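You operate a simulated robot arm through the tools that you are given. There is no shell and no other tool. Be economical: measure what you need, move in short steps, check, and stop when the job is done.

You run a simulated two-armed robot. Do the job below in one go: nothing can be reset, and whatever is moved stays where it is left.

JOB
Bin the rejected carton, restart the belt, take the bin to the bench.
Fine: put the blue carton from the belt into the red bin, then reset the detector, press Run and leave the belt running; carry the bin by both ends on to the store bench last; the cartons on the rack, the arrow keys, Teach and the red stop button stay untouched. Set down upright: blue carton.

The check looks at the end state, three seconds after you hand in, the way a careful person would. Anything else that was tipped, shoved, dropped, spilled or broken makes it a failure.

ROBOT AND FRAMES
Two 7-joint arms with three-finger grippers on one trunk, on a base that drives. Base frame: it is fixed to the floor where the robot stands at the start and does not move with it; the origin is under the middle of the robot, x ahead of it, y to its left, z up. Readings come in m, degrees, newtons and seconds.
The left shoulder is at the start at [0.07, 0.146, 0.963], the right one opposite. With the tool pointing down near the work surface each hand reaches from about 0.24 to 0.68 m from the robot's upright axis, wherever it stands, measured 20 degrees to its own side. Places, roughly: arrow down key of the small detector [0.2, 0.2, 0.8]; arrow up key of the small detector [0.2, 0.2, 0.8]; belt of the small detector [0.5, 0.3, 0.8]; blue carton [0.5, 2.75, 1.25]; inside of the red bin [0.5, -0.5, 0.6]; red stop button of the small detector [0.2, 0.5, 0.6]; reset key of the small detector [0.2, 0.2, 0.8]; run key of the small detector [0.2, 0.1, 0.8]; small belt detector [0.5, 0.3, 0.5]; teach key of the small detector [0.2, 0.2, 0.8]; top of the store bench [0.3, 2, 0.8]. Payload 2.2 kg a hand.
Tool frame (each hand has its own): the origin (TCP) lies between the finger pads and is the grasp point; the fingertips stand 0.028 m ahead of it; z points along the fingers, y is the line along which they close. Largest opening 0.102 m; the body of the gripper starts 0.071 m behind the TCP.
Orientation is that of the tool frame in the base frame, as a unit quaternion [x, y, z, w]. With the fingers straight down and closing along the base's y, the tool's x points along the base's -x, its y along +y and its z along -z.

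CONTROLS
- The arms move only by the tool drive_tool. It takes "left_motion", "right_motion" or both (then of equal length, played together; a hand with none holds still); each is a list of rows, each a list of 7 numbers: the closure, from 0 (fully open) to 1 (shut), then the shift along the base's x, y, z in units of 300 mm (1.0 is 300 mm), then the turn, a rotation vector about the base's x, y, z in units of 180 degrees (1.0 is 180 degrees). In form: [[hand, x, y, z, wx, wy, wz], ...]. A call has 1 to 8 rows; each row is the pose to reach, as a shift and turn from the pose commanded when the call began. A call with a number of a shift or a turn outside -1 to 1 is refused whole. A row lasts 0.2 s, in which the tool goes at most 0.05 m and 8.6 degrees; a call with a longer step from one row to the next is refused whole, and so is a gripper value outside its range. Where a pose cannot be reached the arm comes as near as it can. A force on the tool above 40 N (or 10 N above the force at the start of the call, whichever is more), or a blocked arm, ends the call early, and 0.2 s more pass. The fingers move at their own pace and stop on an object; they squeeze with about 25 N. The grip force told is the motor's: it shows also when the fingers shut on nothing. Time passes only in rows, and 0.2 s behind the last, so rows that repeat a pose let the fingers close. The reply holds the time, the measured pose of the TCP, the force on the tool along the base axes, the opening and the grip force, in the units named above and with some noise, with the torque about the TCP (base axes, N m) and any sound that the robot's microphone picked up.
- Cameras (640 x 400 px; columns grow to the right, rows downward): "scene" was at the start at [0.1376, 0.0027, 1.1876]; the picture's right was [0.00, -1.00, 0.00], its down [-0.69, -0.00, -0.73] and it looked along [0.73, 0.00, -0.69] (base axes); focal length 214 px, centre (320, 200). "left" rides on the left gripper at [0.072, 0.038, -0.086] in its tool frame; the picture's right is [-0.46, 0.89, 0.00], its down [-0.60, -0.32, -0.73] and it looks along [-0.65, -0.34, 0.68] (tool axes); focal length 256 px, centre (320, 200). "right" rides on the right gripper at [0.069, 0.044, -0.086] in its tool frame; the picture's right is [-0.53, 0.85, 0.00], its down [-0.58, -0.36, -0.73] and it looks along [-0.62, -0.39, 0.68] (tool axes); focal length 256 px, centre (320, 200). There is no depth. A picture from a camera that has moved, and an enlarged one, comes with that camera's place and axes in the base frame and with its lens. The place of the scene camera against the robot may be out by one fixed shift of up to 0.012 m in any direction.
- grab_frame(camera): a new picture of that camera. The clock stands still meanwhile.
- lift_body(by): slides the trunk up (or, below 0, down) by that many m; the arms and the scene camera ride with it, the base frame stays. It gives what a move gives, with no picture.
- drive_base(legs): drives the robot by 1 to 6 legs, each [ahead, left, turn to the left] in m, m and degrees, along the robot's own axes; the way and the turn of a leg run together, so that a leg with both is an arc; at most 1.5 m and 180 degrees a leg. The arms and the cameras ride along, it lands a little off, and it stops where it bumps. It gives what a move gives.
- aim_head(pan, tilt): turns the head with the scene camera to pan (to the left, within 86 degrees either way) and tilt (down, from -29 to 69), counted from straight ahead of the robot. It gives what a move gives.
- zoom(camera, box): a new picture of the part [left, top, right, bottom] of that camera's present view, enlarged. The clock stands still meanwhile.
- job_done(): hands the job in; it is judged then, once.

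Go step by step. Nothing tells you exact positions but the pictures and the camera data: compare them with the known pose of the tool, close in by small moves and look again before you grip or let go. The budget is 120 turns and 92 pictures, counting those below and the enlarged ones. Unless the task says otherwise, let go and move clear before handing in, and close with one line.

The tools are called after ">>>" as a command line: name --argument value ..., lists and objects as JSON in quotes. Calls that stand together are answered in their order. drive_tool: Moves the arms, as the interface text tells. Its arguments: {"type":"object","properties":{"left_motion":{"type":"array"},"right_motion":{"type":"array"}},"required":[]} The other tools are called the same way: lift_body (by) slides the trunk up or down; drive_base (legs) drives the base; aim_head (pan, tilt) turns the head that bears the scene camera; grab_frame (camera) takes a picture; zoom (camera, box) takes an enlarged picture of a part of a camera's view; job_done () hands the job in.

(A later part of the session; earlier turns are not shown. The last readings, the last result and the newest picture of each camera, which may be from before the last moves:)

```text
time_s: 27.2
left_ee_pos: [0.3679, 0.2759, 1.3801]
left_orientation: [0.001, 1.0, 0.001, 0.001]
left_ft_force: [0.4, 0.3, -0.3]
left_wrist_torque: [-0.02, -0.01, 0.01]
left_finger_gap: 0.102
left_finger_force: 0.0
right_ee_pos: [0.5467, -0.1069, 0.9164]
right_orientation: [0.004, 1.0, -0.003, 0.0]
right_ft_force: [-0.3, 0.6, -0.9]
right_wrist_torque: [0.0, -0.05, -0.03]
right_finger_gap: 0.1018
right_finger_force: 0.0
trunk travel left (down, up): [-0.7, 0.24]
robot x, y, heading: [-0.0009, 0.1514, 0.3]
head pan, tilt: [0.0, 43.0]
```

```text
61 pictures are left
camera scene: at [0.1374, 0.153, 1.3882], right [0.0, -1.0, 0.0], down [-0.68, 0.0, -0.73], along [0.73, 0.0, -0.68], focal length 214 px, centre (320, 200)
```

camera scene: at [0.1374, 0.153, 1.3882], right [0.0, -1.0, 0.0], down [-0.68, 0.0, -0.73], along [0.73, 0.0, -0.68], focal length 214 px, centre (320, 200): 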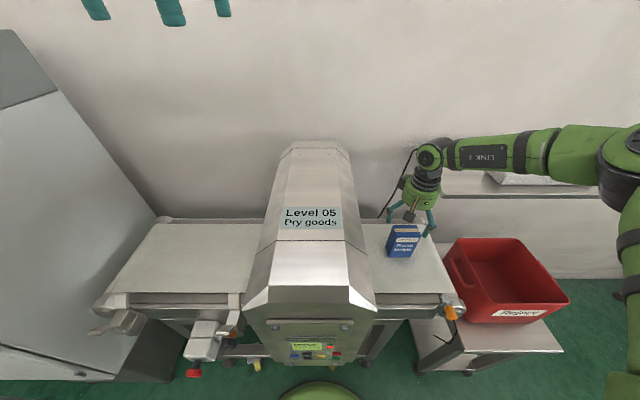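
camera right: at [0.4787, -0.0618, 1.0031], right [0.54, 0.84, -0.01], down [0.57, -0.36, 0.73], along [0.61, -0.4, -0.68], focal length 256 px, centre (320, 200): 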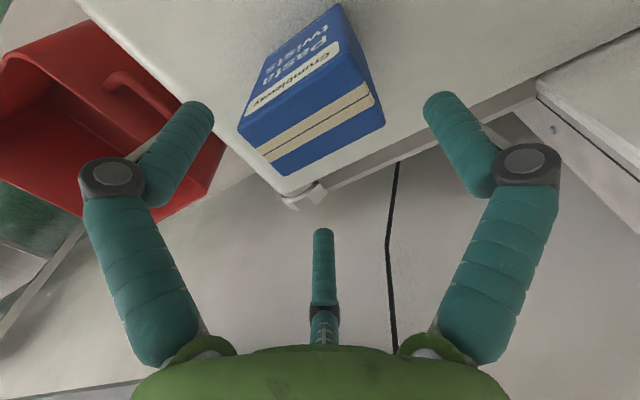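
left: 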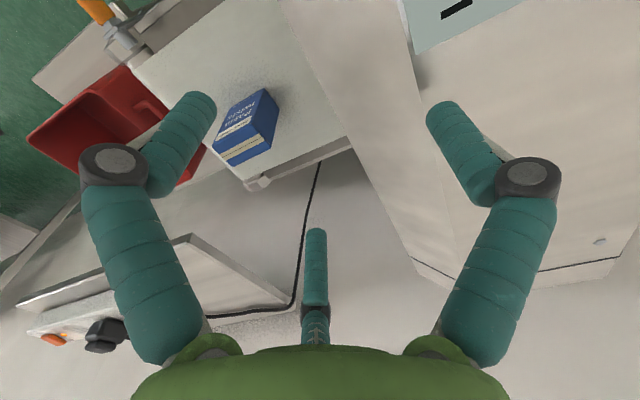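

>>> drive_tool --right_motion '[[0, 0, -0.013, -0.06, 0, 0, 0], [0, 0, -0.013, -0.12, 0, 0, 0], [0, 0, -0.013, -0.19, 0, 0, 0], [0, 0, -0.013, -0.253, 0, 0, 0], [0, 0, -0.013, -0.253, 0, 0, 0]]'

>>> grab_frame --camera "right"

```text
time_s: 28.4
left_ee_pos: [0.3666, 0.276, 1.3812]
left_orientation: [0.0, 1.0, 0.001, -0.001]
left_ft_force: [0.1, 0.7, -0.2]
left_wrist_torque: [0.01, 0.03, -0.01]
left_finger_gap: 0.1021
left_finger_force: 0.0
right_ee_pos: [0.5208, -0.1226, 0.862]
right_orientation: [0.005, 1.0, -0.002, 0.0]
right_ft_force: [-0.4, -1.0, -0.4]
right_wrist_torque: [-0.03, 0.01, 0.0]
right_finger_gap: 0.102
right_finger_force: 0.0
right hand out of reach, approached as far as the arm can: row 1, 2, 3, 4, 5
trunk travel left (down, up): [-0.7, 0.24]
robot x, y, heading: [-0.003, 0.1496, -0.0]
head pan, tilt: [0.0, 43.0]
```

```text
60 pictures are left
camera right: at [0.4524, -0.0779, 0.9486], right [0.54, 0.84, 0.0], down [0.57, -0.37, 0.73], along [0.61, -0.4, -0.68], focal length 256 px, centre (320, 200)
```

right: 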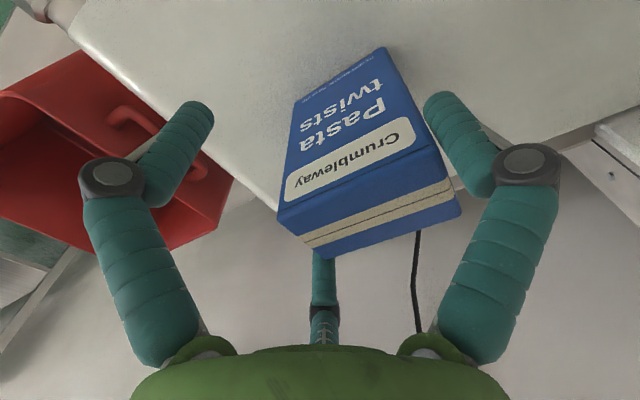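

Reach shrinks as the hand descends. I'll lift the hand clear, lower the trunk 8 cm, and look down to see whether I can drive a few centimetres forward.

>>> drive_tool --right_motion '[[0, 0, 0, 0.1, 0, 0, 0], [0, 0, 0.02, 0.25, 0, 0, 0], [0, 0, 0.03, 0.4, 0, 0, 0], [0, 0, 0.03, 0.5, 0, 0, 0]]'

>>> lift_body --by -0.08

>>> aim_head --pan 0 --tilt 69

>>> grab_frame --camera "scene"

```text
time_s: 29.4
left_ee_pos: [0.3667, 0.2759, 1.3818]
left_orientation: [0.001, 1.0, 0.001, 0.0]
left_ft_force: [0.3, 1.2, -0.4]
left_wrist_torque: [-0.01, -0.06, 0.0]
left_finger_gap: 0.1021
left_finger_force: 0.0
right_ee_pos: [0.5213, -0.113, 1.0134]
right_orientation: [0.005, 1.0, -0.003, -0.001]
right_ft_force: [-0.4, 0.5, -0.4]
right_wrist_torque: [-0.03, -0.01, -0.01]
right_finger_gap: 0.1017
right_finger_force: 0.1
trunk travel left (down, up): [-0.7, 0.24]
robot x, y, heading: [-0.003, 0.1499, 0.1]
head pan, tilt: [0.0, 43.0]
```

```text
time_s: 30.6
left_ee_pos: [0.3675, 0.2763, 1.3016]
left_orientation: [0.001, 1.0, 0.001, 0.0]
left_ft_force: [0.0, 0.3, 0.9]
left_wrist_torque: [0.0, -0.01, -0.02]
left_finger_gap: 0.102
left_finger_force: 0.2
right_ee_pos: [0.5216, -0.1137, 0.9333]
right_orientation: [0.005, 1.0, -0.003, 0.0]
right_ft_force: [-0.4, 0.4, -0.5]
right_wrist_torque: [0.04, 0.01, 0.0]
right_finger_gap: 0.1022
right_finger_force: 0.0
trunk travel left (down, up): [-0.62, 0.32]
robot x, y, heading: [-0.0023, 0.1492, 0.2]
head pan, tilt: [0.0, 43.0]
```

```text
time_s: 31.5
left_ee_pos: [0.3678, 0.2761, 1.3012]
left_orientation: [0.002, 1.0, 0.001, -0.001]
left_ft_force: [0.3, -0.5, -0.3]
left_wrist_torque: [0.03, 0.0, -0.01]
left_finger_gap: 0.1022
left_finger_force: 0.1
right_ee_pos: [0.5212, -0.1137, 0.9328]
right_orientation: [0.004, 1.0, -0.002, -0.001]
right_ft_force: [0.2, -0.9, -0.3]
right_wrist_torque: [0.03, 0.0, -0.03]
right_finger_gap: 0.1022
right_finger_force: 0.1
trunk travel left (down, up): [-0.62, 0.32]
robot x, y, heading: [-0.0006, 0.1489, 0.1]
head pan, tilt: [0.0, 68.8]
```

```text
59 pictures are left
camera scene: at [0.1106, 0.1527, 1.2765], right [0.0, -1.0, 0.0], down [-0.93, 0.0, -0.36], along [0.36, 0.0, -0.93], focal length 214 px, centre (320, 200)
```

scene: 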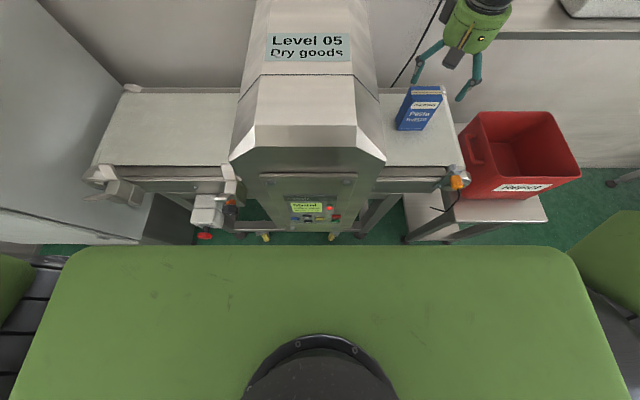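

I'll test the reach again with the trunk lower.

>>> drive_tool --right_motion '[[0, 0.04, 0.01, 0, 0, 0, 0], [0, 0.08, 0.01, 0, 0, 0, 0], [0, 0.08, 0.01, -0.06, 0, 0, 0], [0, 0.08, 0.01, -0.12, 0, 0, 0], [0, 0.08, 0.01, -0.12, 0, 0, 0]]'

```text
time_s: 32.7
left_ee_pos: [0.3673, 0.2773, 1.3007]
left_orientation: [0.002, 1.0, 0.001, 0.0]
left_ft_force: [0.2, -0.3, -0.6]
left_wrist_torque: [0.05, 0.01, 0.02]
left_finger_gap: 0.1019
left_finger_force: 0.1
right_ee_pos: [0.5454, -0.1101, 0.8971]
right_orientation: [0.004, 1.0, -0.002, 0.0]
right_ft_force: [0.1, -0.3, -0.6]
right_wrist_torque: [-0.01, -0.02, 0.02]
right_finger_gap: 0.1022
right_finger_force: 0.1
trunk travel left (down, up): [-0.62, 0.32]
robot x, y, heading: [-0.0017, 0.1494, 0.1]
head pan, tilt: [0.0, 68.8]
```

Reachable now. Descending in place to about z 0.84.

>>> drive_tool --right_motion '[[0, 0, -0.003, -0.05, 0, 0, 0], [0, 0, -0.003, -0.1, 0, 0, 0], [0, 0, -0.003, -0.15, 0, 0, 0], [0, 0, -0.003, -0.187, 0, 0, 0], [0, 0, -0.003, -0.187, 0, 0, 0]]'

>>> grab_frame --camera "right"

```text
time_s: 33.9
left_ee_pos: [0.3675, 0.2768, 1.3014]
left_orientation: [0.0, 1.0, 0.001, 0.0]
left_ft_force: [0.0, -0.2, 0.2]
left_wrist_torque: [-0.04, 0.0, -0.03]
left_finger_gap: 0.1019
left_finger_force: 0.1
right_ee_pos: [0.5452, -0.1114, 0.8408]
right_orientation: [0.005, 1.0, -0.003, 0.0]
right_ft_force: [-0.7, -1.0, 0.7]
right_wrist_torque: [0.06, 0.02, 0.01]
right_finger_gap: 0.1019
right_finger_force: 0.1
trunk travel left (down, up): [-0.62, 0.32]
robot x, y, heading: [-0.0007, 0.1465, 0.2]
head pan, tilt: [0.0, 68.8]
```

```text
58 pictures are left
camera right: at [0.4766, -0.0666, 0.9273], right [0.54, 0.84, -0.01], down [0.57, -0.37, 0.73], along [0.61, -0.4, -0.68], focal length 256 px, centre (320, 200)
```

right: 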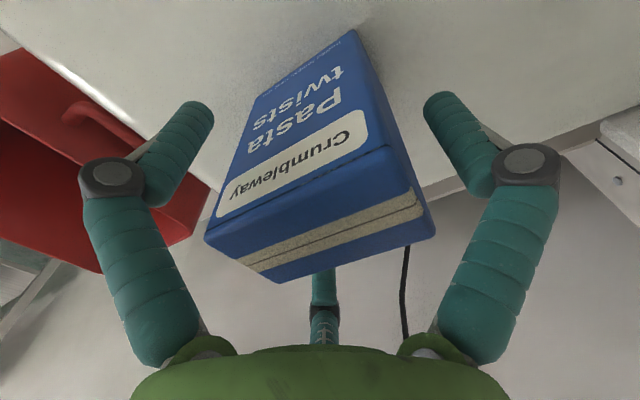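

Both fingers are beside the carton and nothing is touching. Closing.

>>> drive_tool --right_motion '[[0.5, 0, 0, 0, 0, 0, 0], [1, 0, 0, 0, 0, 0, 0], [1, 0, 0, 0, 0, 0, 0], [1, 0, 0, 0, 0, 0, 0]]'

>>> drive_tool --right_motion '[[1, 0, 0, 0.06, 0, 0, 0], [1, 0, 0, 0.14, 0, 0, 0], [1, 0, 0, 0.2, 0, 0, 0]]'

>>> grab_frame --camera "right"

```text
time_s: 34.9
left_ee_pos: [0.3678, 0.2762, 1.3016]
left_orientation: [0.001, 1.0, 0.0, 0.001]
left_ft_force: [-0.1, -0.4, -0.8]
left_wrist_torque: [-0.02, 0.0, 0.01]
left_finger_gap: 0.1019
left_finger_force: 0.0
right_ee_pos: [0.5459, -0.1093, 0.8412]
right_orientation: [0.003, 1.0, -0.003, 0.001]
right_ft_force: [0.5, 2.4, 6.7]
right_wrist_torque: [0.16, -0.04, 0.04]
right_finger_gap: 0.053
right_finger_force: 25.4
trunk travel left (down, up): [-0.62, 0.32]
robot x, y, heading: [0.0006, 0.1506, 0.2]
head pan, tilt: [0.0, 68.8]
```

```text
time_s: 35.7
left_ee_pos: [0.3685, 0.2763, 1.3008]
left_orientation: [0.0, 1.0, 0.001, 0.0]
left_ft_force: [0.7, 0.4, -0.3]
left_wrist_torque: [0.01, 0.04, 0.01]
left_finger_gap: 0.102
left_finger_force: 0.1
right_ee_pos: [0.5455, -0.111, 0.9007]
right_orientation: [0.003, 1.0, -0.003, -0.001]
right_ft_force: [0.1, -0.1, -1.6]
right_wrist_torque: [0.02, 0.02, 0.02]
right_finger_gap: 0.0529
right_finger_force: 24.4
trunk travel left (down, up): [-0.62, 0.32]
robot x, y, heading: [-0.0029, 0.1509, 0.3]
head pan, tilt: [0.0, 68.8]
```

```text
57 pictures are left
camera right: at [0.4765, -0.0672, 0.9872], right [0.54, 0.84, -0.01], down [0.58, -0.36, 0.73], along [0.61, -0.4, -0.68], focal length 256 px, centre (320, 200)
```

right: 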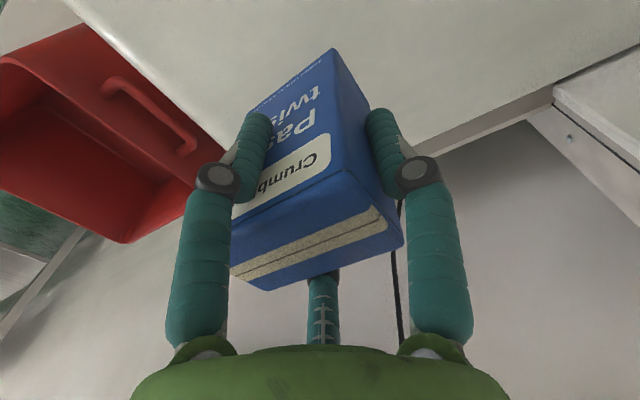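

The carton is gripped and lifted. I'll raise it, pull it back from the shelf, and drive right so the bin is in front.

>>> drive_tool --right_motion '[[1, -0.1, 0, 0.06, 0, 0, 0], [1, -0.2, 0, 0.12, 0, 0, 0], [1, -0.3, 0, 0.18, 0, 0, 0], [1, -0.4, 0, 0.24, 0, 0, 0], [1, -0.5, -0.05, 0.26, 0, 0, 0]]'

>>> drive_base --legs '[[0, -0.48, 0]]'

>>> aim_head --pan -15 --tilt 50

>>> grab_frame --camera "scene"

>>> grab_frame --camera "left"

```text
time_s: 36.9
left_ee_pos: [0.3666, 0.2748, 1.3013]
left_orientation: [0.0, 1.0, 0.001, 0.002]
left_ft_force: [-0.3, 0.2, -0.1]
left_wrist_torque: [0.04, 0.01, -0.05]
left_finger_gap: 0.1019
left_finger_force: 0.1
right_ee_pos: [0.3938, -0.1289, 0.9787]
right_orientation: [0.005, 1.0, -0.003, 0.001]
right_ft_force: [0.3, 0.8, -2.4]
right_wrist_torque: [0.02, -0.02, 0.01]
right_finger_gap: 0.0527
right_finger_force: 24.9
trunk travel left (down, up): [-0.62, 0.32]
robot x, y, heading: [-0.0016, 0.1481, -0.2]
head pan, tilt: [0.0, 68.8]
```

```text
time_s: 39.8
left_ee_pos: [0.3677, -0.1992, 1.3012]
left_orientation: [0.0, 1.0, 0.001, 0.0]
left_ft_force: [0.0, -0.3, 0.7]
left_wrist_torque: [-0.01, -0.01, 0.0]
left_finger_gap: 0.1019
left_finger_force: 0.0
right_ee_pos: [0.3975, -0.6058, 0.9772]
right_orientation: [0.004, 1.0, -0.003, 0.0]
right_ft_force: [-0.1, 0.4, -2.0]
right_wrist_torque: [0.01, 0.03, 0.01]
right_finger_gap: 0.0527
right_finger_force: 24.5
trunk travel left (down, up): [-0.62, 0.32]
robot x, y, heading: [0.0003, -0.3264, -0.0]
head pan, tilt: [0.0, 68.8]
```

```text
time_s: 40.6
left_ee_pos: [0.3688, -0.2034, 1.3011]
left_orientation: [0.0, 1.0, 0.001, 0.001]
left_ft_force: [0.9, -0.5, 0.1]
left_wrist_torque: [0.01, 0.0, -0.02]
left_finger_gap: 0.102
left_finger_force: 0.0
right_ee_pos: [0.3965, -0.6044, 0.978]
right_orientation: [0.003, 1.0, -0.003, 0.0]
right_ft_force: [-1.0, -1.0, -1.2]
right_wrist_torque: [0.02, -0.04, 0.03]
right_finger_gap: 0.0526
right_finger_force: 24.9
trunk travel left (down, up): [-0.62, 0.32]
robot x, y, heading: [-0.0012, -0.3307, 0.2]
head pan, tilt: [-15.0, 50.0]
```

```text
56 pictures are left
camera scene: at [0.13, -0.3451, 1.2983], right [-0.26, -0.97, 0.0], down [-0.74, 0.2, -0.64], along [0.62, -0.16, -0.77], focal length 214 px, centre (320, 200)
```

scene: 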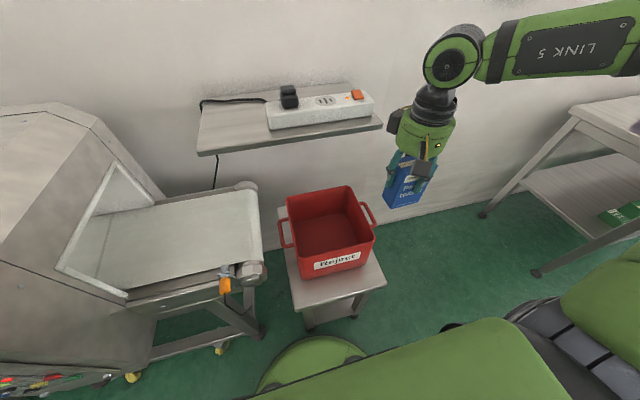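

```text
55 pictures are left
camera left: at [0.2959, -0.1645, 1.3871], right [0.47, 0.89, 0.0], down [0.6, -0.32, 0.73], along [0.65, -0.34, -0.68], focal length 256 px, centre (320, 200)
```

left: 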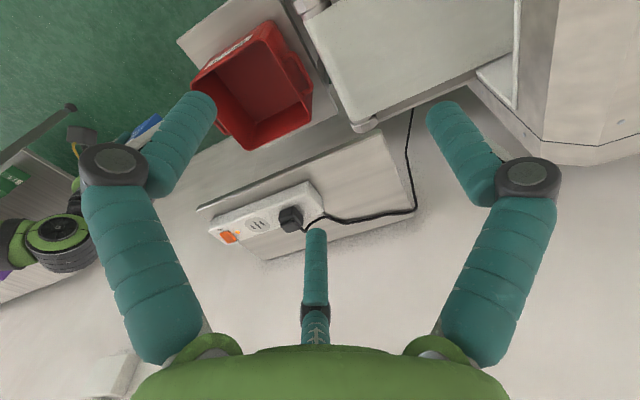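

>>> zoom --camera "scene" --box '[260, 170, 400, 290]'

>>> zoom --camera "left" --box '[170, 0, 340, 160]'

```text
3.33 times, centred on (330, 230) of scene
camera zoom: at [0.13, -0.3451, 1.2983], right [-0.26, -0.97, 0.0], down [-0.74, 0.2, -0.64], along [0.62, -0.16, -0.77], focal length 715 px, centre (287, 100)
```

zoom: 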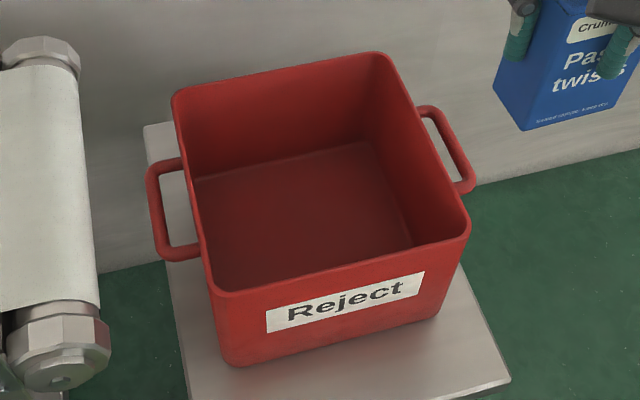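

```text
2.50 times, centred on (255, 80) of left
camera zoom: at [0.2959, -0.1645, 1.3871], right [0.47, 0.89, 0.0], down [0.6, -0.32, 0.73], along [0.65, -0.34, -0.68], focal length 640 px, centre (482, 500)
```

zoom: 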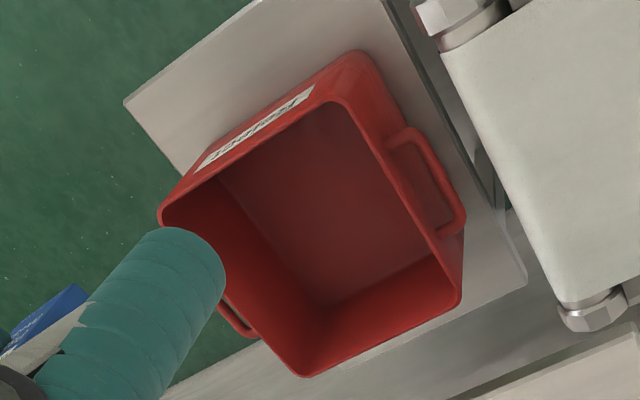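

I have the bin's rim and both side handles. The grip gap of 0.053 is smaller than I measured for the carton, so I'll check how it sits in the fingers.

>>> zoom --camera "right" --box '[150, 30, 480, 360]'

>>> zoom --camera "scene" --box '[350, 80, 490, 220]'

```text
1.21 times, centred on (315, 195) of right
camera zoom: at [0.3282, -0.5608, 1.0647], right [0.54, 0.84, -0.01], down [0.57, -0.36, 0.73], along [0.61, -0.4, -0.68], focal length 310 px, centre (326, 206)
```

zoom: 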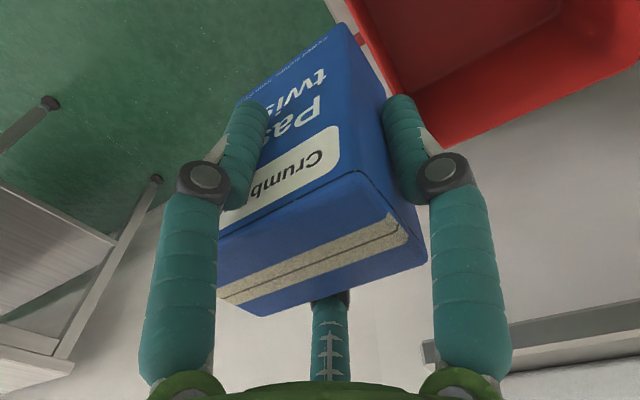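

```text
2.86 times, centred on (420, 150) of scene
camera zoom: at [0.13, -0.3451, 1.2983], right [-0.26, -0.97, 0.0], down [-0.74, 0.2, -0.64], along [0.62, -0.16, -0.77], focal length 613 px, centre (34, 343)
```

zoom: 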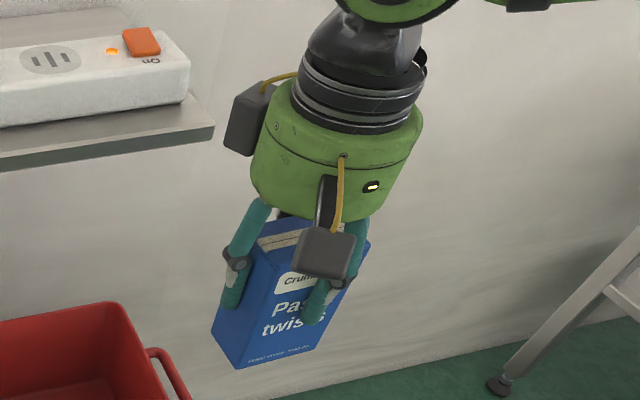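

The hand really has three fingers, one on the +y side and two opposite. They hold the carton firmly and upright. The bin interior is about x 0.40–0.62 and y -0.36 to -0.59, so I'll move over its middle and lower the trunk.

>>> drive_tool --right_motion '[[1, 0.07, 0.1, 0, 0, 0, 0], [1, 0.14, 0.2, 0, 0, 0, 0], [1, 0.2, 0.3, 0, 0, 0, 0], [1, 0.26, 0.4, 0, 0, 0, 0], [1, 0.283, 0.433, 0, 0, 0, 0], [1, 0.283, 0.433, 0, 0, 0, 0]]'

>>> lift_body --by -0.15

>>> grab_frame --camera "scene"

>>> grab_frame --camera "right"

```text
time_s: 42.0
left_ee_pos: [0.3685, -0.2013, 1.3015]
left_orientation: [0.0, 1.0, 0.001, 0.0]
left_ft_force: [-0.1, -0.3, 0.5]
left_wrist_torque: [-0.02, 0.0, 0.04]
left_finger_gap: 0.1019
left_finger_force: 0.1
right_ee_pos: [0.4824, -0.4759, 0.9778]
right_orientation: [0.004, 1.0, -0.003, -0.001]
right_ft_force: [0.7, 0.0, -2.5]
right_wrist_torque: [0.01, -0.01, -0.01]
right_finger_gap: 0.0525
right_finger_force: 25.2
trunk travel left (down, up): [-0.62, 0.32]
robot x, y, heading: [0.0023, -0.3281, 0.1]
head pan, tilt: [-15.0, 50.0]
```

```text
time_s: 43.7
left_ee_pos: [0.3692, -0.2006, 1.151]
left_orientation: [0.0, 1.0, 0.001, 0.0]
left_ft_force: [-0.3, 0.2, 0.6]
left_wrist_torque: [0.0, 0.0, -0.01]
left_finger_gap: 0.1019
left_finger_force: 0.0
right_ee_pos: [0.4805, -0.475, 0.8297]
right_orientation: [0.004, 1.0, -0.002, -0.001]
right_ft_force: [-0.5, -0.4, -1.1]
right_wrist_torque: [0.01, 0.02, 0.02]
right_finger_gap: 0.0531
right_finger_force: 25.2
trunk travel left (down, up): [-0.47, 0.47]
robot x, y, heading: [0.0005, -0.3281, -0.1]
head pan, tilt: [-15.0, 50.0]
```

```text
50 pictures are left
camera scene: at [0.1299, -0.345, 1.1485], right [-0.26, -0.97, 0.0], down [-0.74, 0.2, -0.64], along [0.62, -0.17, -0.77], focal length 214 px, centre (320, 200)
```

scene: 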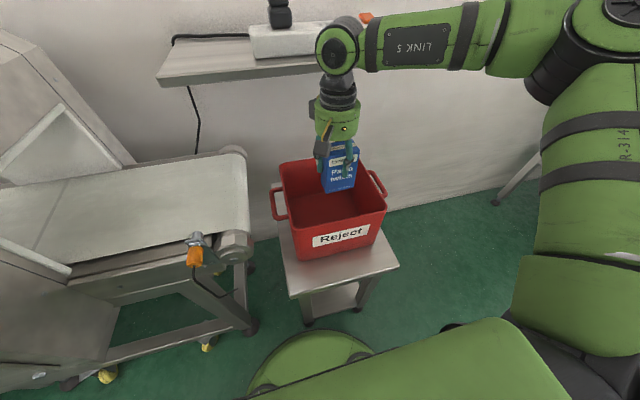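

```text
49 pictures are left
camera right: at [0.413, -0.431, 0.9148], right [0.54, 0.84, -0.01], down [0.57, -0.36, 0.73], along [0.61, -0.4, -0.68], focal length 256 px, centre (320, 200)
```

right: 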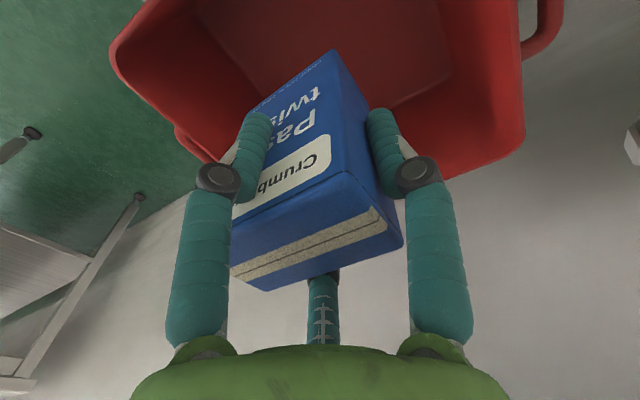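

The carton is over the bin's middle with its lower end about to enter. Lowering further.

>>> lift_body --by -0.11

>>> drive_tool --right_motion '[[1, 0, 0, -0.06, 0, 0, 0], [1, 0, 0, -0.12, 0, 0, 0], [1, 0, 0, -0.15, 0, 0, 0], [1, 0, 0, -0.17, 0, 0, 0], [1, 0, 0, -0.19, 0, 0, 0]]'

>>> grab_frame --camera "scene"

```text
time_s: 45.1
left_ee_pos: [0.3682, -0.2015, 1.0405]
left_orientation: [0.0, 1.0, 0.001, 0.0]
left_ft_force: [0.9, -0.2, 0.1]
left_wrist_torque: [-0.01, -0.02, 0.0]
left_finger_gap: 0.1021
left_finger_force: 0.1
right_ee_pos: [0.4819, -0.4754, 0.7193]
right_orientation: [0.003, 1.0, -0.003, -0.001]
right_ft_force: [-0.2, -0.4, -2.5]
right_wrist_torque: [0.04, -0.01, 0.01]
right_finger_gap: 0.0529
right_finger_force: 24.8
trunk travel left (down, up): [-0.36, 0.58]
robot x, y, heading: [0.0011, -0.3302, -0.1]
head pan, tilt: [-15.0, 50.0]
```

```text
time_s: 46.3
left_ee_pos: [0.3695, -0.2019, 1.0399]
left_orientation: [0.0, 1.0, 0.0, 0.0]
left_ft_force: [-0.4, 0.0, -1.7]
left_wrist_torque: [-0.01, 0.01, 0.0]
left_finger_gap: 0.1021
left_finger_force: 0.1
right_ee_pos: [0.4823, -0.4765, 0.6609]
right_orientation: [0.003, 1.0, -0.002, -0.001]
right_ft_force: [0.1, -0.2, -2.4]
right_wrist_torque: [0.03, 0.02, -0.01]
right_finger_gap: 0.0528
right_finger_force: 25.2
trunk travel left (down, up): [-0.36, 0.58]
robot x, y, heading: [0.0005, -0.3276, 0.3]
head pan, tilt: [-15.0, 50.0]
```

```text
48 pictures are left
camera scene: at [0.1301, -0.345, 1.0384], right [-0.26, -0.97, 0.0], down [-0.74, 0.2, -0.64], along [0.62, -0.17, -0.77], focal length 214 px, centre (320, 200)
```

scene: 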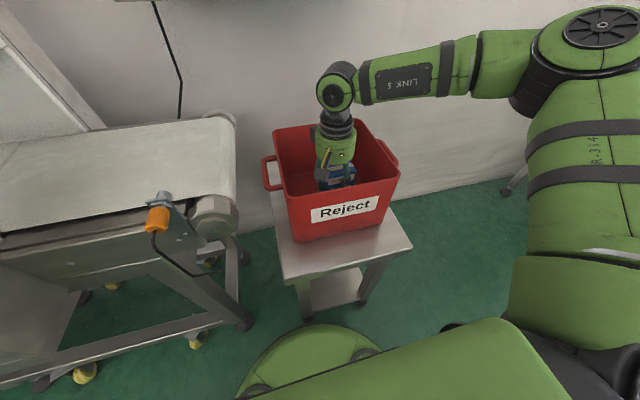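

>>> drive_tool --right_motion '[[1, 0, 0, -0.015, 0, 0, 0], [1, 0, 0, -0.03, 0, 0, 0], [1, 0, 0, -0.045, 0, 0, 0]]'

```text
time_s: 47.1
left_ee_pos: [0.3668, -0.2015, 1.0413]
left_orientation: [0.0, 1.0, 0.002, 0.001]
left_ft_force: [0.0, -0.1, 0.0]
left_wrist_torque: [0.0, -0.03, 0.02]
left_finger_gap: 0.102
left_finger_force: 0.0
right_ee_pos: [0.4814, -0.4755, 0.6499]
right_orientation: [0.004, 1.0, -0.002, 0.001]
right_ft_force: [0.2, -1.8, 11.3]
right_wrist_torque: [-0.07, 0.25, 0.05]
right_finger_gap: 0.0527
right_finger_force: 25.4
trunk travel left (down, up): [-0.36, 0.58]
robot x, y, heading: [-0.0005, -0.3307, 0.1]
head pan, tilt: [-15.0, 50.0]
```

The carton is on the bin floor (contact at TCP z 0.65). Releasing it and rising straight up.

>>> drive_tool --right_motion '[[0.6, 0, 0, 0, 0, 0, 0], [0.3, 0, 0, 0, 0, 0, 0], [0.0, 0, 0, 0, 0, 0, 0], [0, 0, 0, 0, 0, 0, 0], [0, 0, 0, 0.05, 0, 0, 0], [0, 0, 0, 0.15, 0, 0, 0], [0, 0, 0, 0.3, 0, 0, 0], [0, 0, 0, 0.42, 0, 0, 0]]'

>>> grab_frame --camera "right"

```text
time_s: 48.9
left_ee_pos: [0.3682, -0.2005, 1.0413]
left_orientation: [0.0, 1.0, 0.001, 0.001]
left_ft_force: [-0.4, 0.3, -0.1]
left_wrist_torque: [-0.02, -0.05, -0.02]
left_finger_gap: 0.1024
left_finger_force: 0.0
right_ee_pos: [0.4804, -0.4752, 0.7744]
right_orientation: [0.003, 1.0, -0.003, -0.001]
right_ft_force: [-0.2, -0.7, 0.3]
right_wrist_torque: [0.0, 0.0, 0.0]
right_finger_gap: 0.1019
right_finger_force: 0.2
trunk travel left (down, up): [-0.36, 0.58]
robot x, y, heading: [-0.0015, -0.3232, 0.2]
head pan, tilt: [-15.0, 50.0]
```

```text
47 pictures are left
camera right: at [0.4124, -0.4315, 0.8609], right [0.54, 0.84, -0.01], down [0.58, -0.36, 0.73], along [0.61, -0.4, -0.68], focal length 256 px, centre (320, 200)
```

right: 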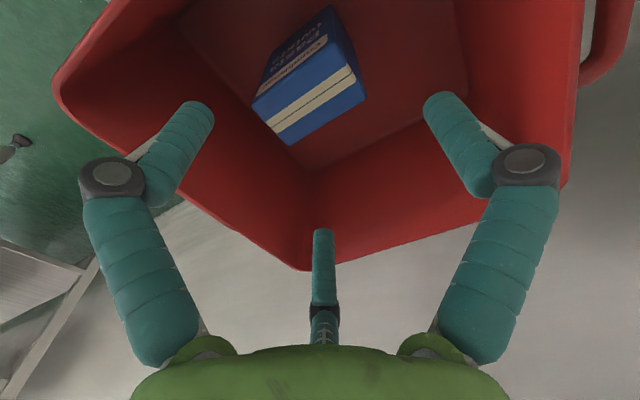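

The carton stands upright in the bin. Now I'll clear the hand, back the base away, and move in front of the detector panel to read the keys.

>>> drive_tool --right_motion '[[0, 0, 0, 0.15, 0, 0, 0], [0, -0.1, 0, 0.25, 0, 0, 0], [0, -0.2, 0, 0.35, 0, 0, 0], [0, -0.3, 0, 0.4, 0, 0, 0]]'

>>> drive_base --legs '[[-0.3, 0, 0], [0, 0.42, 0]]'

>>> aim_head --pan 0 --tilt 40

>>> grab_frame --camera "scene"

```text
time_s: 49.9
left_ee_pos: [0.3676, -0.202, 1.0405]
left_orientation: [0.0, 1.0, 0.001, 0.0]
left_ft_force: [-0.2, 0.4, 0.0]
left_wrist_torque: [-0.01, -0.02, 0.0]
left_finger_gap: 0.1019
left_finger_force: 0.0
right_ee_pos: [0.3906, -0.4744, 0.895]
right_orientation: [0.004, 1.0, -0.002, 0.0]
right_ft_force: [0.2, 0.5, 0.4]
right_wrist_torque: [0.01, 0.01, -0.01]
right_finger_gap: 0.1019
right_finger_force: 0.0
right hand out of reach, approached as far as the arm can: row 1
trunk travel left (down, up): [-0.36, 0.58]
robot x, y, heading: [0.0007, -0.327, 0.1]
head pan, tilt: [-15.0, 50.0]
```

```text
time_s: 54.2
left_ee_pos: [0.0677, 0.2177, 1.0418]
left_orientation: [0.001, 1.0, 0.0, 0.0]
left_ft_force: [0.0, 0.2, -0.4]
left_wrist_torque: [0.0, -0.01, 0.03]
left_finger_gap: 0.1019
left_finger_force: 0.0
right_ee_pos: [0.0918, -0.0559, 0.8935]
right_orientation: [0.004, 1.0, -0.004, -0.001]
right_ft_force: [-0.7, -0.1, -0.2]
right_wrist_torque: [0.03, -0.02, -0.03]
right_finger_gap: 0.1019
right_finger_force: 0.1
trunk travel left (down, up): [-0.36, 0.58]
robot x, y, heading: [-0.3023, 0.0923, 0.2]
head pan, tilt: [-15.0, 50.0]
```

```text
time_s: 54.9
left_ee_pos: [0.0679, 0.2171, 1.0419]
left_orientation: [0.001, 1.0, 0.001, 0.0]
left_ft_force: [0.6, -0.5, 0.5]
left_wrist_torque: [0.02, -0.02, 0.0]
left_finger_gap: 0.1022
left_finger_force: 0.1
right_ee_pos: [0.0908, -0.0566, 0.8931]
right_orientation: [0.004, 1.0, -0.003, -0.001]
right_ft_force: [-0.1, 0.0, -0.2]
right_wrist_torque: [-0.01, -0.01, 0.01]
right_finger_gap: 0.102
right_finger_force: 0.1
trunk travel left (down, up): [-0.36, 0.58]
robot x, y, heading: [-0.2994, 0.0896, 0.2]
head pan, tilt: [0.0, 40.0]
```

```text
46 pictures are left
camera scene: at [-0.1604, 0.0936, 1.0526], right [0.0, -1.0, 0.0], down [-0.64, 0.0, -0.77], along [0.77, 0.0, -0.64], focal length 214 px, centre (320, 200)
```

scene: 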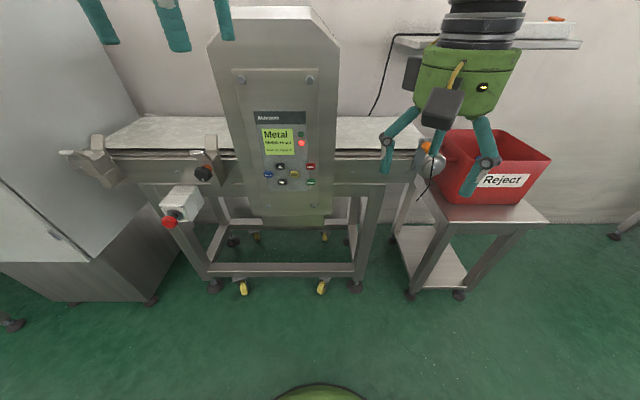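

>>> zoom --camera "scene" --box '[240, 100, 330, 200]'

>>> grab_frame --camera "left"

```text
4.00 times, centred on (285, 150) of scene
camera zoom: at [-0.1604, 0.0936, 1.0526], right [0.0, -1.0, 0.0], down [-0.64, 0.0, -0.77], along [0.77, 0.0, -0.64], focal length 858 px, centre (460, 400)
```

zoom: 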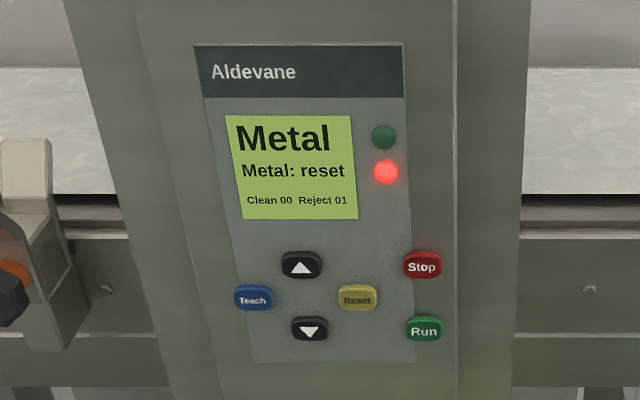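

```text
44 pictures are left
camera left: at [-0.005, 0.2542, 1.1271], right [0.47, 0.88, 0.0], down [0.6, -0.32, 0.73], along [0.65, -0.34, -0.68], focal length 256 px, centre (320, 200)
```

left: 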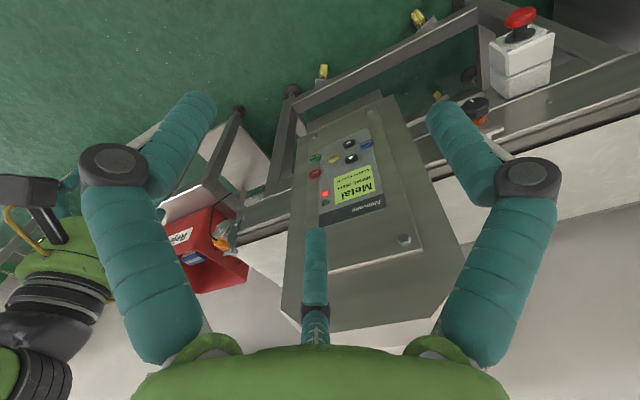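

Reset is the yellow key at about (0.241, 0.151, 0.787) and Run is the green one at about (0.245, 0.114, 0.76). I need the panel's slope and a finer fix, so I'll zoom the left camera.

>>> zoom --camera "left" --box '[280, 90, 440, 260]'

```text
2.35 times, centred on (360, 175) of left
camera zoom: at [-0.005, 0.2542, 1.1271], right [0.47, 0.88, 0.0], down [0.6, -0.32, 0.73], along [0.65, -0.34, -0.68], focal length 602 px, centre (226, 259)
```

zoom: 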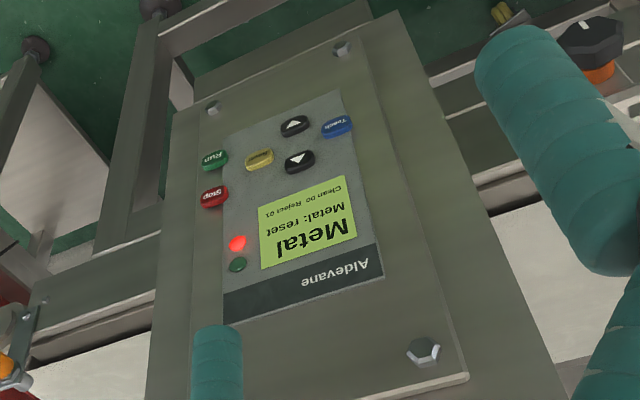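

The panel is practically vertical (x about 0.245), so I'll press with the left hand pointing straight ahead and fingers shut. First I'll back off a little and turn the hand forward.

>>> drive_base --legs '[[-0.08, -0.07, 0]]'

>>> drive_tool --left_motion '[[1, 0.05, 0, -0.05, 0, -0.046, 0], [1, 0.1, 0, -0.1, 0, -0.092, 0], [1, 0.15, 0, -0.15, 0, -0.138, 0], [1, 0.2, 0, -0.2, 0, -0.184, 0], [1, 0.25, 0, -0.25, 0, -0.23, 0], [1, 0.3, 0, -0.3, 0, -0.276, 0], [1, 0.35, 0, -0.35, 0, -0.32, 0], [1, 0.35, 0, -0.4, 0, -0.365, 0]]'

```text
time_s: 56.1
left_ee_pos: [-0.0117, 0.1471, 1.0412]
left_orientation: [0.0, 1.0, 0.001, 0.001]
left_ft_force: [-0.4, 0.3, 0.6]
left_wrist_torque: [0.01, -0.03, -0.01]
left_finger_gap: 0.1021
left_finger_force: 0.1
right_ee_pos: [0.0125, -0.1275, 0.8925]
right_orientation: [0.004, 1.0, -0.003, 0.0]
right_ft_force: [0.4, 0.1, 0.6]
right_wrist_torque: [0.04, -0.04, -0.02]
right_finger_gap: 0.1017
right_finger_force: 0.0
trunk travel left (down, up): [-0.36, 0.58]
robot x, y, heading: [-0.3785, 0.0258, 0.3]
head pan, tilt: [0.0, 40.0]
```

```text
time_s: 57.9
left_ee_pos: [0.0944, 0.1478, 0.9205]
left_orientation: [-0.001, 0.839, 0.0, 0.543]
left_ft_force: [0.6, -0.2, 0.8]
left_wrist_torque: [-0.01, 0.0, 0.03]
left_finger_gap: 0.0023
left_finger_force: 24.9
right_ee_pos: [0.0118, -0.1274, 0.8937]
right_orientation: [0.003, 1.0, -0.003, -0.001]
right_ft_force: [0.2, 0.4, -0.3]
right_wrist_torque: [-0.08, 0.0, 0.03]
right_finger_gap: 0.102
right_finger_force: 0.2
trunk travel left (down, up): [-0.36, 0.58]
robot x, y, heading: [-0.3789, 0.0212, 0.3]
head pan, tilt: [0.0, 40.0]
```

>>> drive_tool --left_motion '[[1, 0, 0, -0.09, 0, -0.046, 0], [1, 0, 0, -0.18, 0, -0.092, 0], [1, 0, 0.01, -0.27, 0, -0.135, 0], [1, 0, 0.01, -0.36, 0, -0.135, 0], [1, 0, 0.01, -0.45, 0, -0.135, 0], [1, 0.1, 0.01, -0.45, 0, -0.135, 0], [1, 0.2, 0.01, -0.45, 0, -0.135, 0], [1, 0.2, 0.01, -0.45, 0, -0.135, 0]]'

>>> grab_frame --camera "left"

>>> grab_frame --camera "scene"

```text
time_s: 59.7
left_ee_pos: [0.1484, 0.1349, 0.7935]
left_orientation: [-0.002, 0.708, 0.002, 0.707]
left_ft_force: [-0.5, -0.1, -0.6]
left_wrist_torque: [0.02, 0.05, 0.01]
left_finger_gap: 0.002
left_finger_force: 25.4
left hand out of reach, approached as far as the arm can: row 2, 3, 4, 5, 6, 7, 8
right_ee_pos: [0.0124, -0.127, 0.8939]
right_orientation: [0.003, 1.0, -0.002, -0.001]
right_ft_force: [-0.4, 0.1, -0.7]
right_wrist_torque: [-0.02, 0.01, 0.01]
right_finger_gap: 0.1021
right_finger_force: 0.1
trunk travel left (down, up): [-0.36, 0.58]
robot x, y, heading: [-0.3795, 0.0204, 0.4]
head pan, tilt: [0.0, 40.0]
```

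```text
42 pictures are left
camera left: at [0.0618, 0.1724, 0.7215], right [0.0, 0.89, 0.46], down [-0.73, -0.32, 0.61], along [0.69, -0.34, 0.65], focal length 256 px, centre (320, 200)
```

left: 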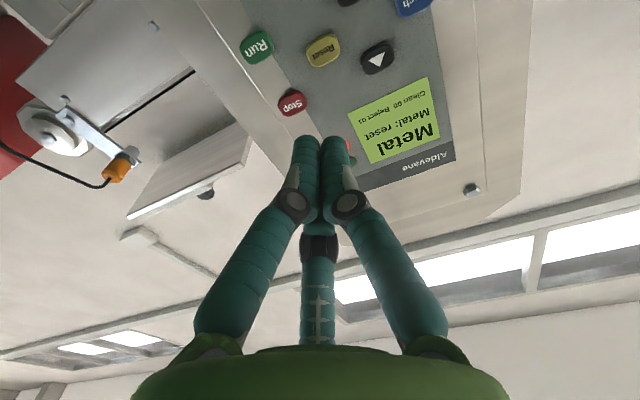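

```text
41 pictures are left
camera scene: at [-0.2398, 0.0239, 1.0527], right [0.0, -1.0, 0.0], down [-0.64, 0.0, -0.77], along [0.77, 0.0, -0.64], focal length 214 px, centre (320, 200)
```

scene: 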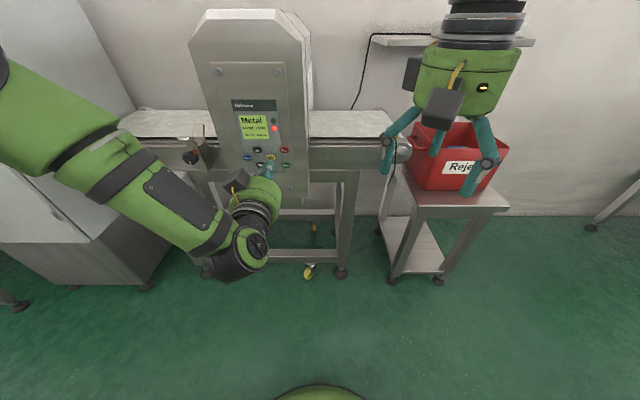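

The fingers point at the panel. Correcting for the tip, Reset is at about (y 0.149, z 0.776), so I'll align to it a few centimetres off before pressing.

>>> drive_tool --left_motion '[[1, 0.04, 0.02, -0.02, 0, 0, 0], [1, 0.08, 0.047, -0.05, 0, 0, 0], [1, 0.11, 0.047, -0.058, 0, 0, 0], [1, 0.11, 0.047, -0.058, 0, 0, 0]]'

>>> grab_frame --camera "left"

>>> zoom --camera "scene" --box '[220, 90, 320, 220]'

```text
time_s: 60.7
left_ee_pos: [0.1716, 0.1269, 0.791]
left_orientation: [-0.003, 0.707, 0.003, 0.707]
left_ft_force: [-0.2, 0.1, 0.3]
left_wrist_torque: [-0.03, 0.01, -0.02]
left_finger_gap: 0.0019
left_finger_force: 25.1
left hand out of reach, approached as far as the arm can: row 1, 2, 3, 4
right_ee_pos: [0.0116, -0.1266, 0.8927]
right_orientation: [0.002, 1.0, -0.003, -0.001]
right_ft_force: [-0.5, 0.1, 0.1]
right_wrist_torque: [0.0, -0.01, -0.03]
right_finger_gap: 0.1019
right_finger_force: 0.1
trunk travel left (down, up): [-0.36, 0.58]
robot x, y, heading: [-0.3781, 0.0209, 0.3]
head pan, tilt: [0.0, 40.0]
```

```text
40 pictures are left
camera left: at [0.085, 0.1637, 0.7175], right [-0.01, 0.89, 0.47], down [-0.73, -0.32, 0.61], along [0.69, -0.34, 0.65], focal length 256 px, centre (320, 200)
```

left: 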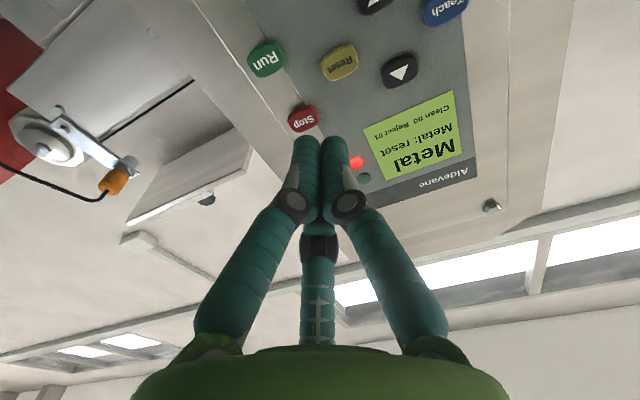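

```text
3.08 times, centred on (270, 155) of scene
camera zoom: at [-0.2396, 0.0238, 1.0526], right [0.0, -1.0, 0.0], down [-0.64, 0.0, -0.77], along [0.77, 0.0, -0.64], focal length 660 px, centre (474, 338)
```

zoom: 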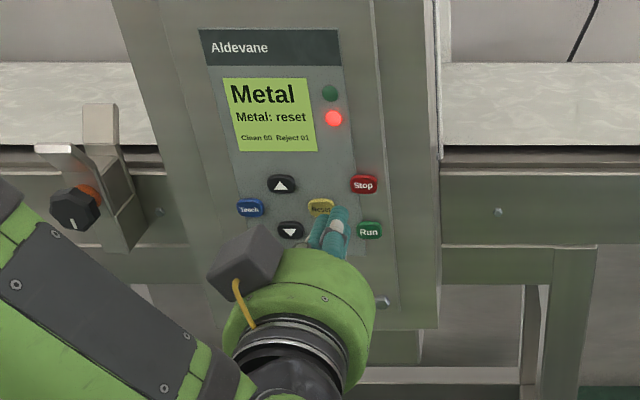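

The wrist limits straight-ahead pointing. I'll yaw the hand about 20° inward, which should free it, and line up again.

>>> drive_tool --left_motion '[[1, -0.03, 0, 0, 0, 0, -0.04], [1, -0.03, 0.03, -0.02, 0, 0, -0.08], [1, -0.03, 0.07, -0.04, 0, 0, -0.11], [1, 0, 0.105, -0.05, 0, 0, -0.11], [1, 0, 0.105, -0.05, 0, 0, -0.11]]'

```text
time_s: 61.9
left_ee_pos: [0.1134, 0.0414, 0.8249]
left_orientation: [0.099, 0.704, -0.098, 0.697]
left_ft_force: [-0.2, 0.5, -0.1]
left_wrist_torque: [-0.01, -0.01, 0.0]
left_finger_gap: 0.0019
left_finger_force: 25.2
left hand out of reach, approached as far as the arm can: row 1, 2, 3, 4, 5
right_ee_pos: [0.0114, -0.127, 0.8944]
right_orientation: [0.003, 1.0, -0.003, -0.001]
right_ft_force: [0.2, 0.0, 0.5]
right_wrist_torque: [0.02, 0.01, -0.02]
right_finger_gap: 0.1019
right_finger_force: 0.1
trunk travel left (down, up): [-0.36, 0.58]
robot x, y, heading: [-0.3805, 0.0243, 0.3]
head pan, tilt: [0.0, 40.0]
```

>>> drive_tool --left_motion '[[1, 0, 0.06, 0, 0, 0, 0.04], [1, 0, 0.12, -0.03, 0, 0, 0.08], [1, 0.03, 0.18, -0.06, 0, 0, 0.12], [1, 0.06, 0.24, -0.1, 0, 0, 0.16], [1, 0.1, 0.3, -0.14, 0, 0, 0.2], [1, 0.156, 0.325, -0.163, 0, 0, 0.2], [1, 0.156, 0.325, -0.163, 0, 0, 0.2]]'

```text
time_s: 63.5
left_ee_pos: [0.1603, 0.1389, 0.7757]
left_orientation: [-0.124, 0.7, 0.123, 0.692]
left_ft_force: [-0.2, -0.4, 0.7]
left_wrist_torque: [-0.03, -0.01, -0.01]
left_finger_gap: 0.0022
left_finger_force: 25.2
right_ee_pos: [0.0121, -0.1259, 0.8932]
right_orientation: [0.004, 1.0, -0.003, -0.001]
right_ft_force: [0.5, -0.2, -0.1]
right_wrist_torque: [0.0, -0.01, 0.0]
right_finger_gap: 0.1019
right_finger_force: 0.0
trunk travel left (down, up): [-0.36, 0.58]
robot x, y, heading: [-0.3755, 0.0198, 0.2]
head pan, tilt: [0.0, 40.0]
```

Yawing outward worked and the pose is reached exactly. I'll move closer and check alignment.

>>> drive_tool --left_motion '[[1, 0.05, 0, 0, 0, 0, 0], [1, 0.11, 0, 0, 0, 0, 0], [1, 0.11, 0, 0, 0, 0, 0]]'

>>> grab_frame --camera "left"

>>> zoom --camera "scene" --box '[220, 90, 320, 220]'

```text
time_s: 64.3
left_ee_pos: [0.1935, 0.1384, 0.7755]
left_orientation: [-0.124, 0.7, 0.123, 0.693]
left_ft_force: [0.2, 0.1, -0.4]
left_wrist_torque: [0.02, -0.03, -0.03]
left_finger_gap: 0.0022
left_finger_force: 25.3
right_ee_pos: [0.0117, -0.1266, 0.8934]
right_orientation: [0.003, 1.0, -0.002, -0.001]
right_ft_force: [0.3, -0.5, 0.2]
right_wrist_torque: [-0.02, 0.0, -0.01]
right_finger_gap: 0.1017
right_finger_force: 0.1
trunk travel left (down, up): [-0.36, 0.58]
robot x, y, heading: [-0.3748, 0.0222, 0.1]
head pan, tilt: [0.0, 40.0]
```

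```text
38 pictures are left
camera left: at [0.0995, 0.144, 0.7046], right [-0.3, 0.83, 0.47], down [-0.57, -0.55, 0.61], along [0.76, -0.08, 0.64], focal length 256 px, centre (320, 200)
```

left: 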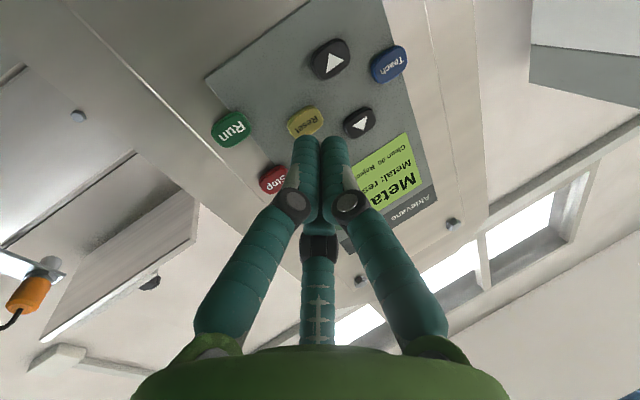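

```text
3.08 times, centred on (270, 155) of scene
camera zoom: at [-0.2397, 0.0237, 1.0526], right [0.0, -1.0, 0.0], down [-0.64, 0.0, -0.77], along [0.77, 0.0, -0.64], focal length 660 px, centre (474, 338)
```

zoom: 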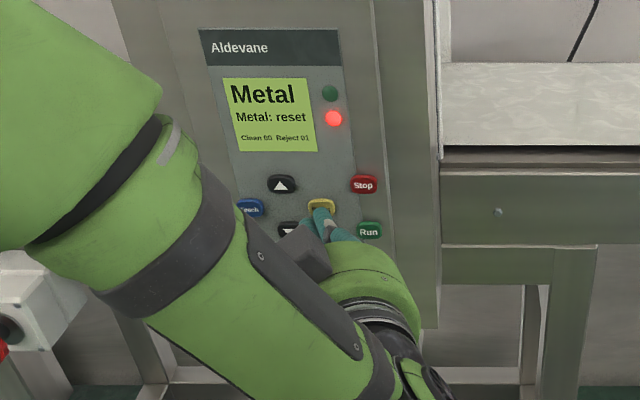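

The tip is lined up with Reset (y 0.148, z 0.776). Pressing slowly.

>>> drive_tool --left_motion '[[1, 0.03, 0, 0, 0, 0, 0], [1, 0.05, 0, 0, 0, 0, 0], [1, 0.065, 0, 0, 0, 0, 0]]'

>>> zoom --camera "scene" --box '[220, 90, 320, 220]'

```text
time_s: 65.1
left_ee_pos: [0.2135, 0.1394, 0.7751]
left_orientation: [-0.124, 0.701, 0.122, 0.692]
left_ft_force: [-0.9, 0.5, -0.8]
left_wrist_torque: [0.03, 0.03, 0.0]
left_finger_gap: 0.002
left_finger_force: 25.0
right_ee_pos: [0.0121, -0.1258, 0.8934]
right_orientation: [0.003, 1.0, -0.003, -0.001]
right_ft_force: [-0.1, 0.1, -0.3]
right_wrist_torque: [-0.02, -0.02, 0.0]
right_finger_gap: 0.1021
right_finger_force: 0.2
trunk travel left (down, up): [-0.36, 0.58]
robot x, y, heading: [-0.3814, 0.0193, 0.0]
head pan, tilt: [0.0, 40.0]
```

```text
3.08 times, centred on (270, 155) of scene
camera zoom: at [-0.2394, 0.0238, 1.0526], right [0.0, -1.0, 0.0], down [-0.64, 0.0, -0.77], along [0.77, 0.0, -0.64], focal length 660 px, centre (474, 338)
```

zoom: 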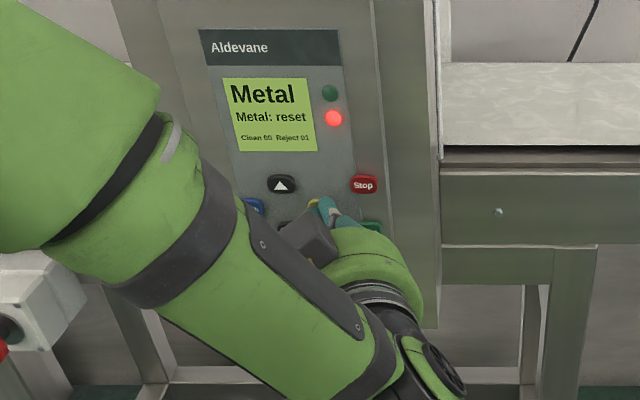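

>>> drive_tool --left_motion '[[1, 0.015, 0.01, 0, 0, 0, 0], [1, 0.03, 0.01, 0, 0, 0, 0], [1, 0.04, 0.01, 0, 0, 0, 0]]'

>>> zoom --camera "scene" --box '[220, 90, 320, 220]'

```text
time_s: 65.9
left_ee_pos: [0.2245, 0.1412, 0.7751]
left_orientation: [-0.124, 0.7, 0.122, 0.692]
left_ft_force: [-9.0, 1.2, -0.9]
left_wrist_torque: [0.02, 0.08, -0.01]
left_finger_gap: 0.0026
left_finger_force: 25.1
right_ee_pos: [0.0108, -0.1262, 0.8949]
right_orientation: [0.002, 1.0, -0.002, 0.0]
right_ft_force: [0.0, 0.5, -0.6]
right_wrist_torque: [-0.02, 0.0, -0.01]
right_finger_gap: 0.1018
right_finger_force: 0.1
trunk travel left (down, up): [-0.36, 0.58]
robot x, y, heading: [-0.3827, 0.0196, 0.5]
head pan, tilt: [0.0, 40.0]
heard: click
```

```text
3.08 times, centred on (270, 155) of scene
camera zoom: at [-0.241, 0.0238, 1.0528], right [0.0, -1.0, 0.0], down [-0.64, 0.0, -0.77], along [0.77, 0.0, -0.64], focal length 660 px, centre (474, 338)
```

zoom: 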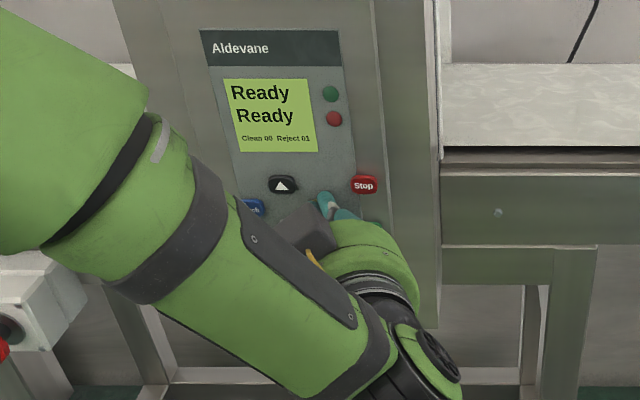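

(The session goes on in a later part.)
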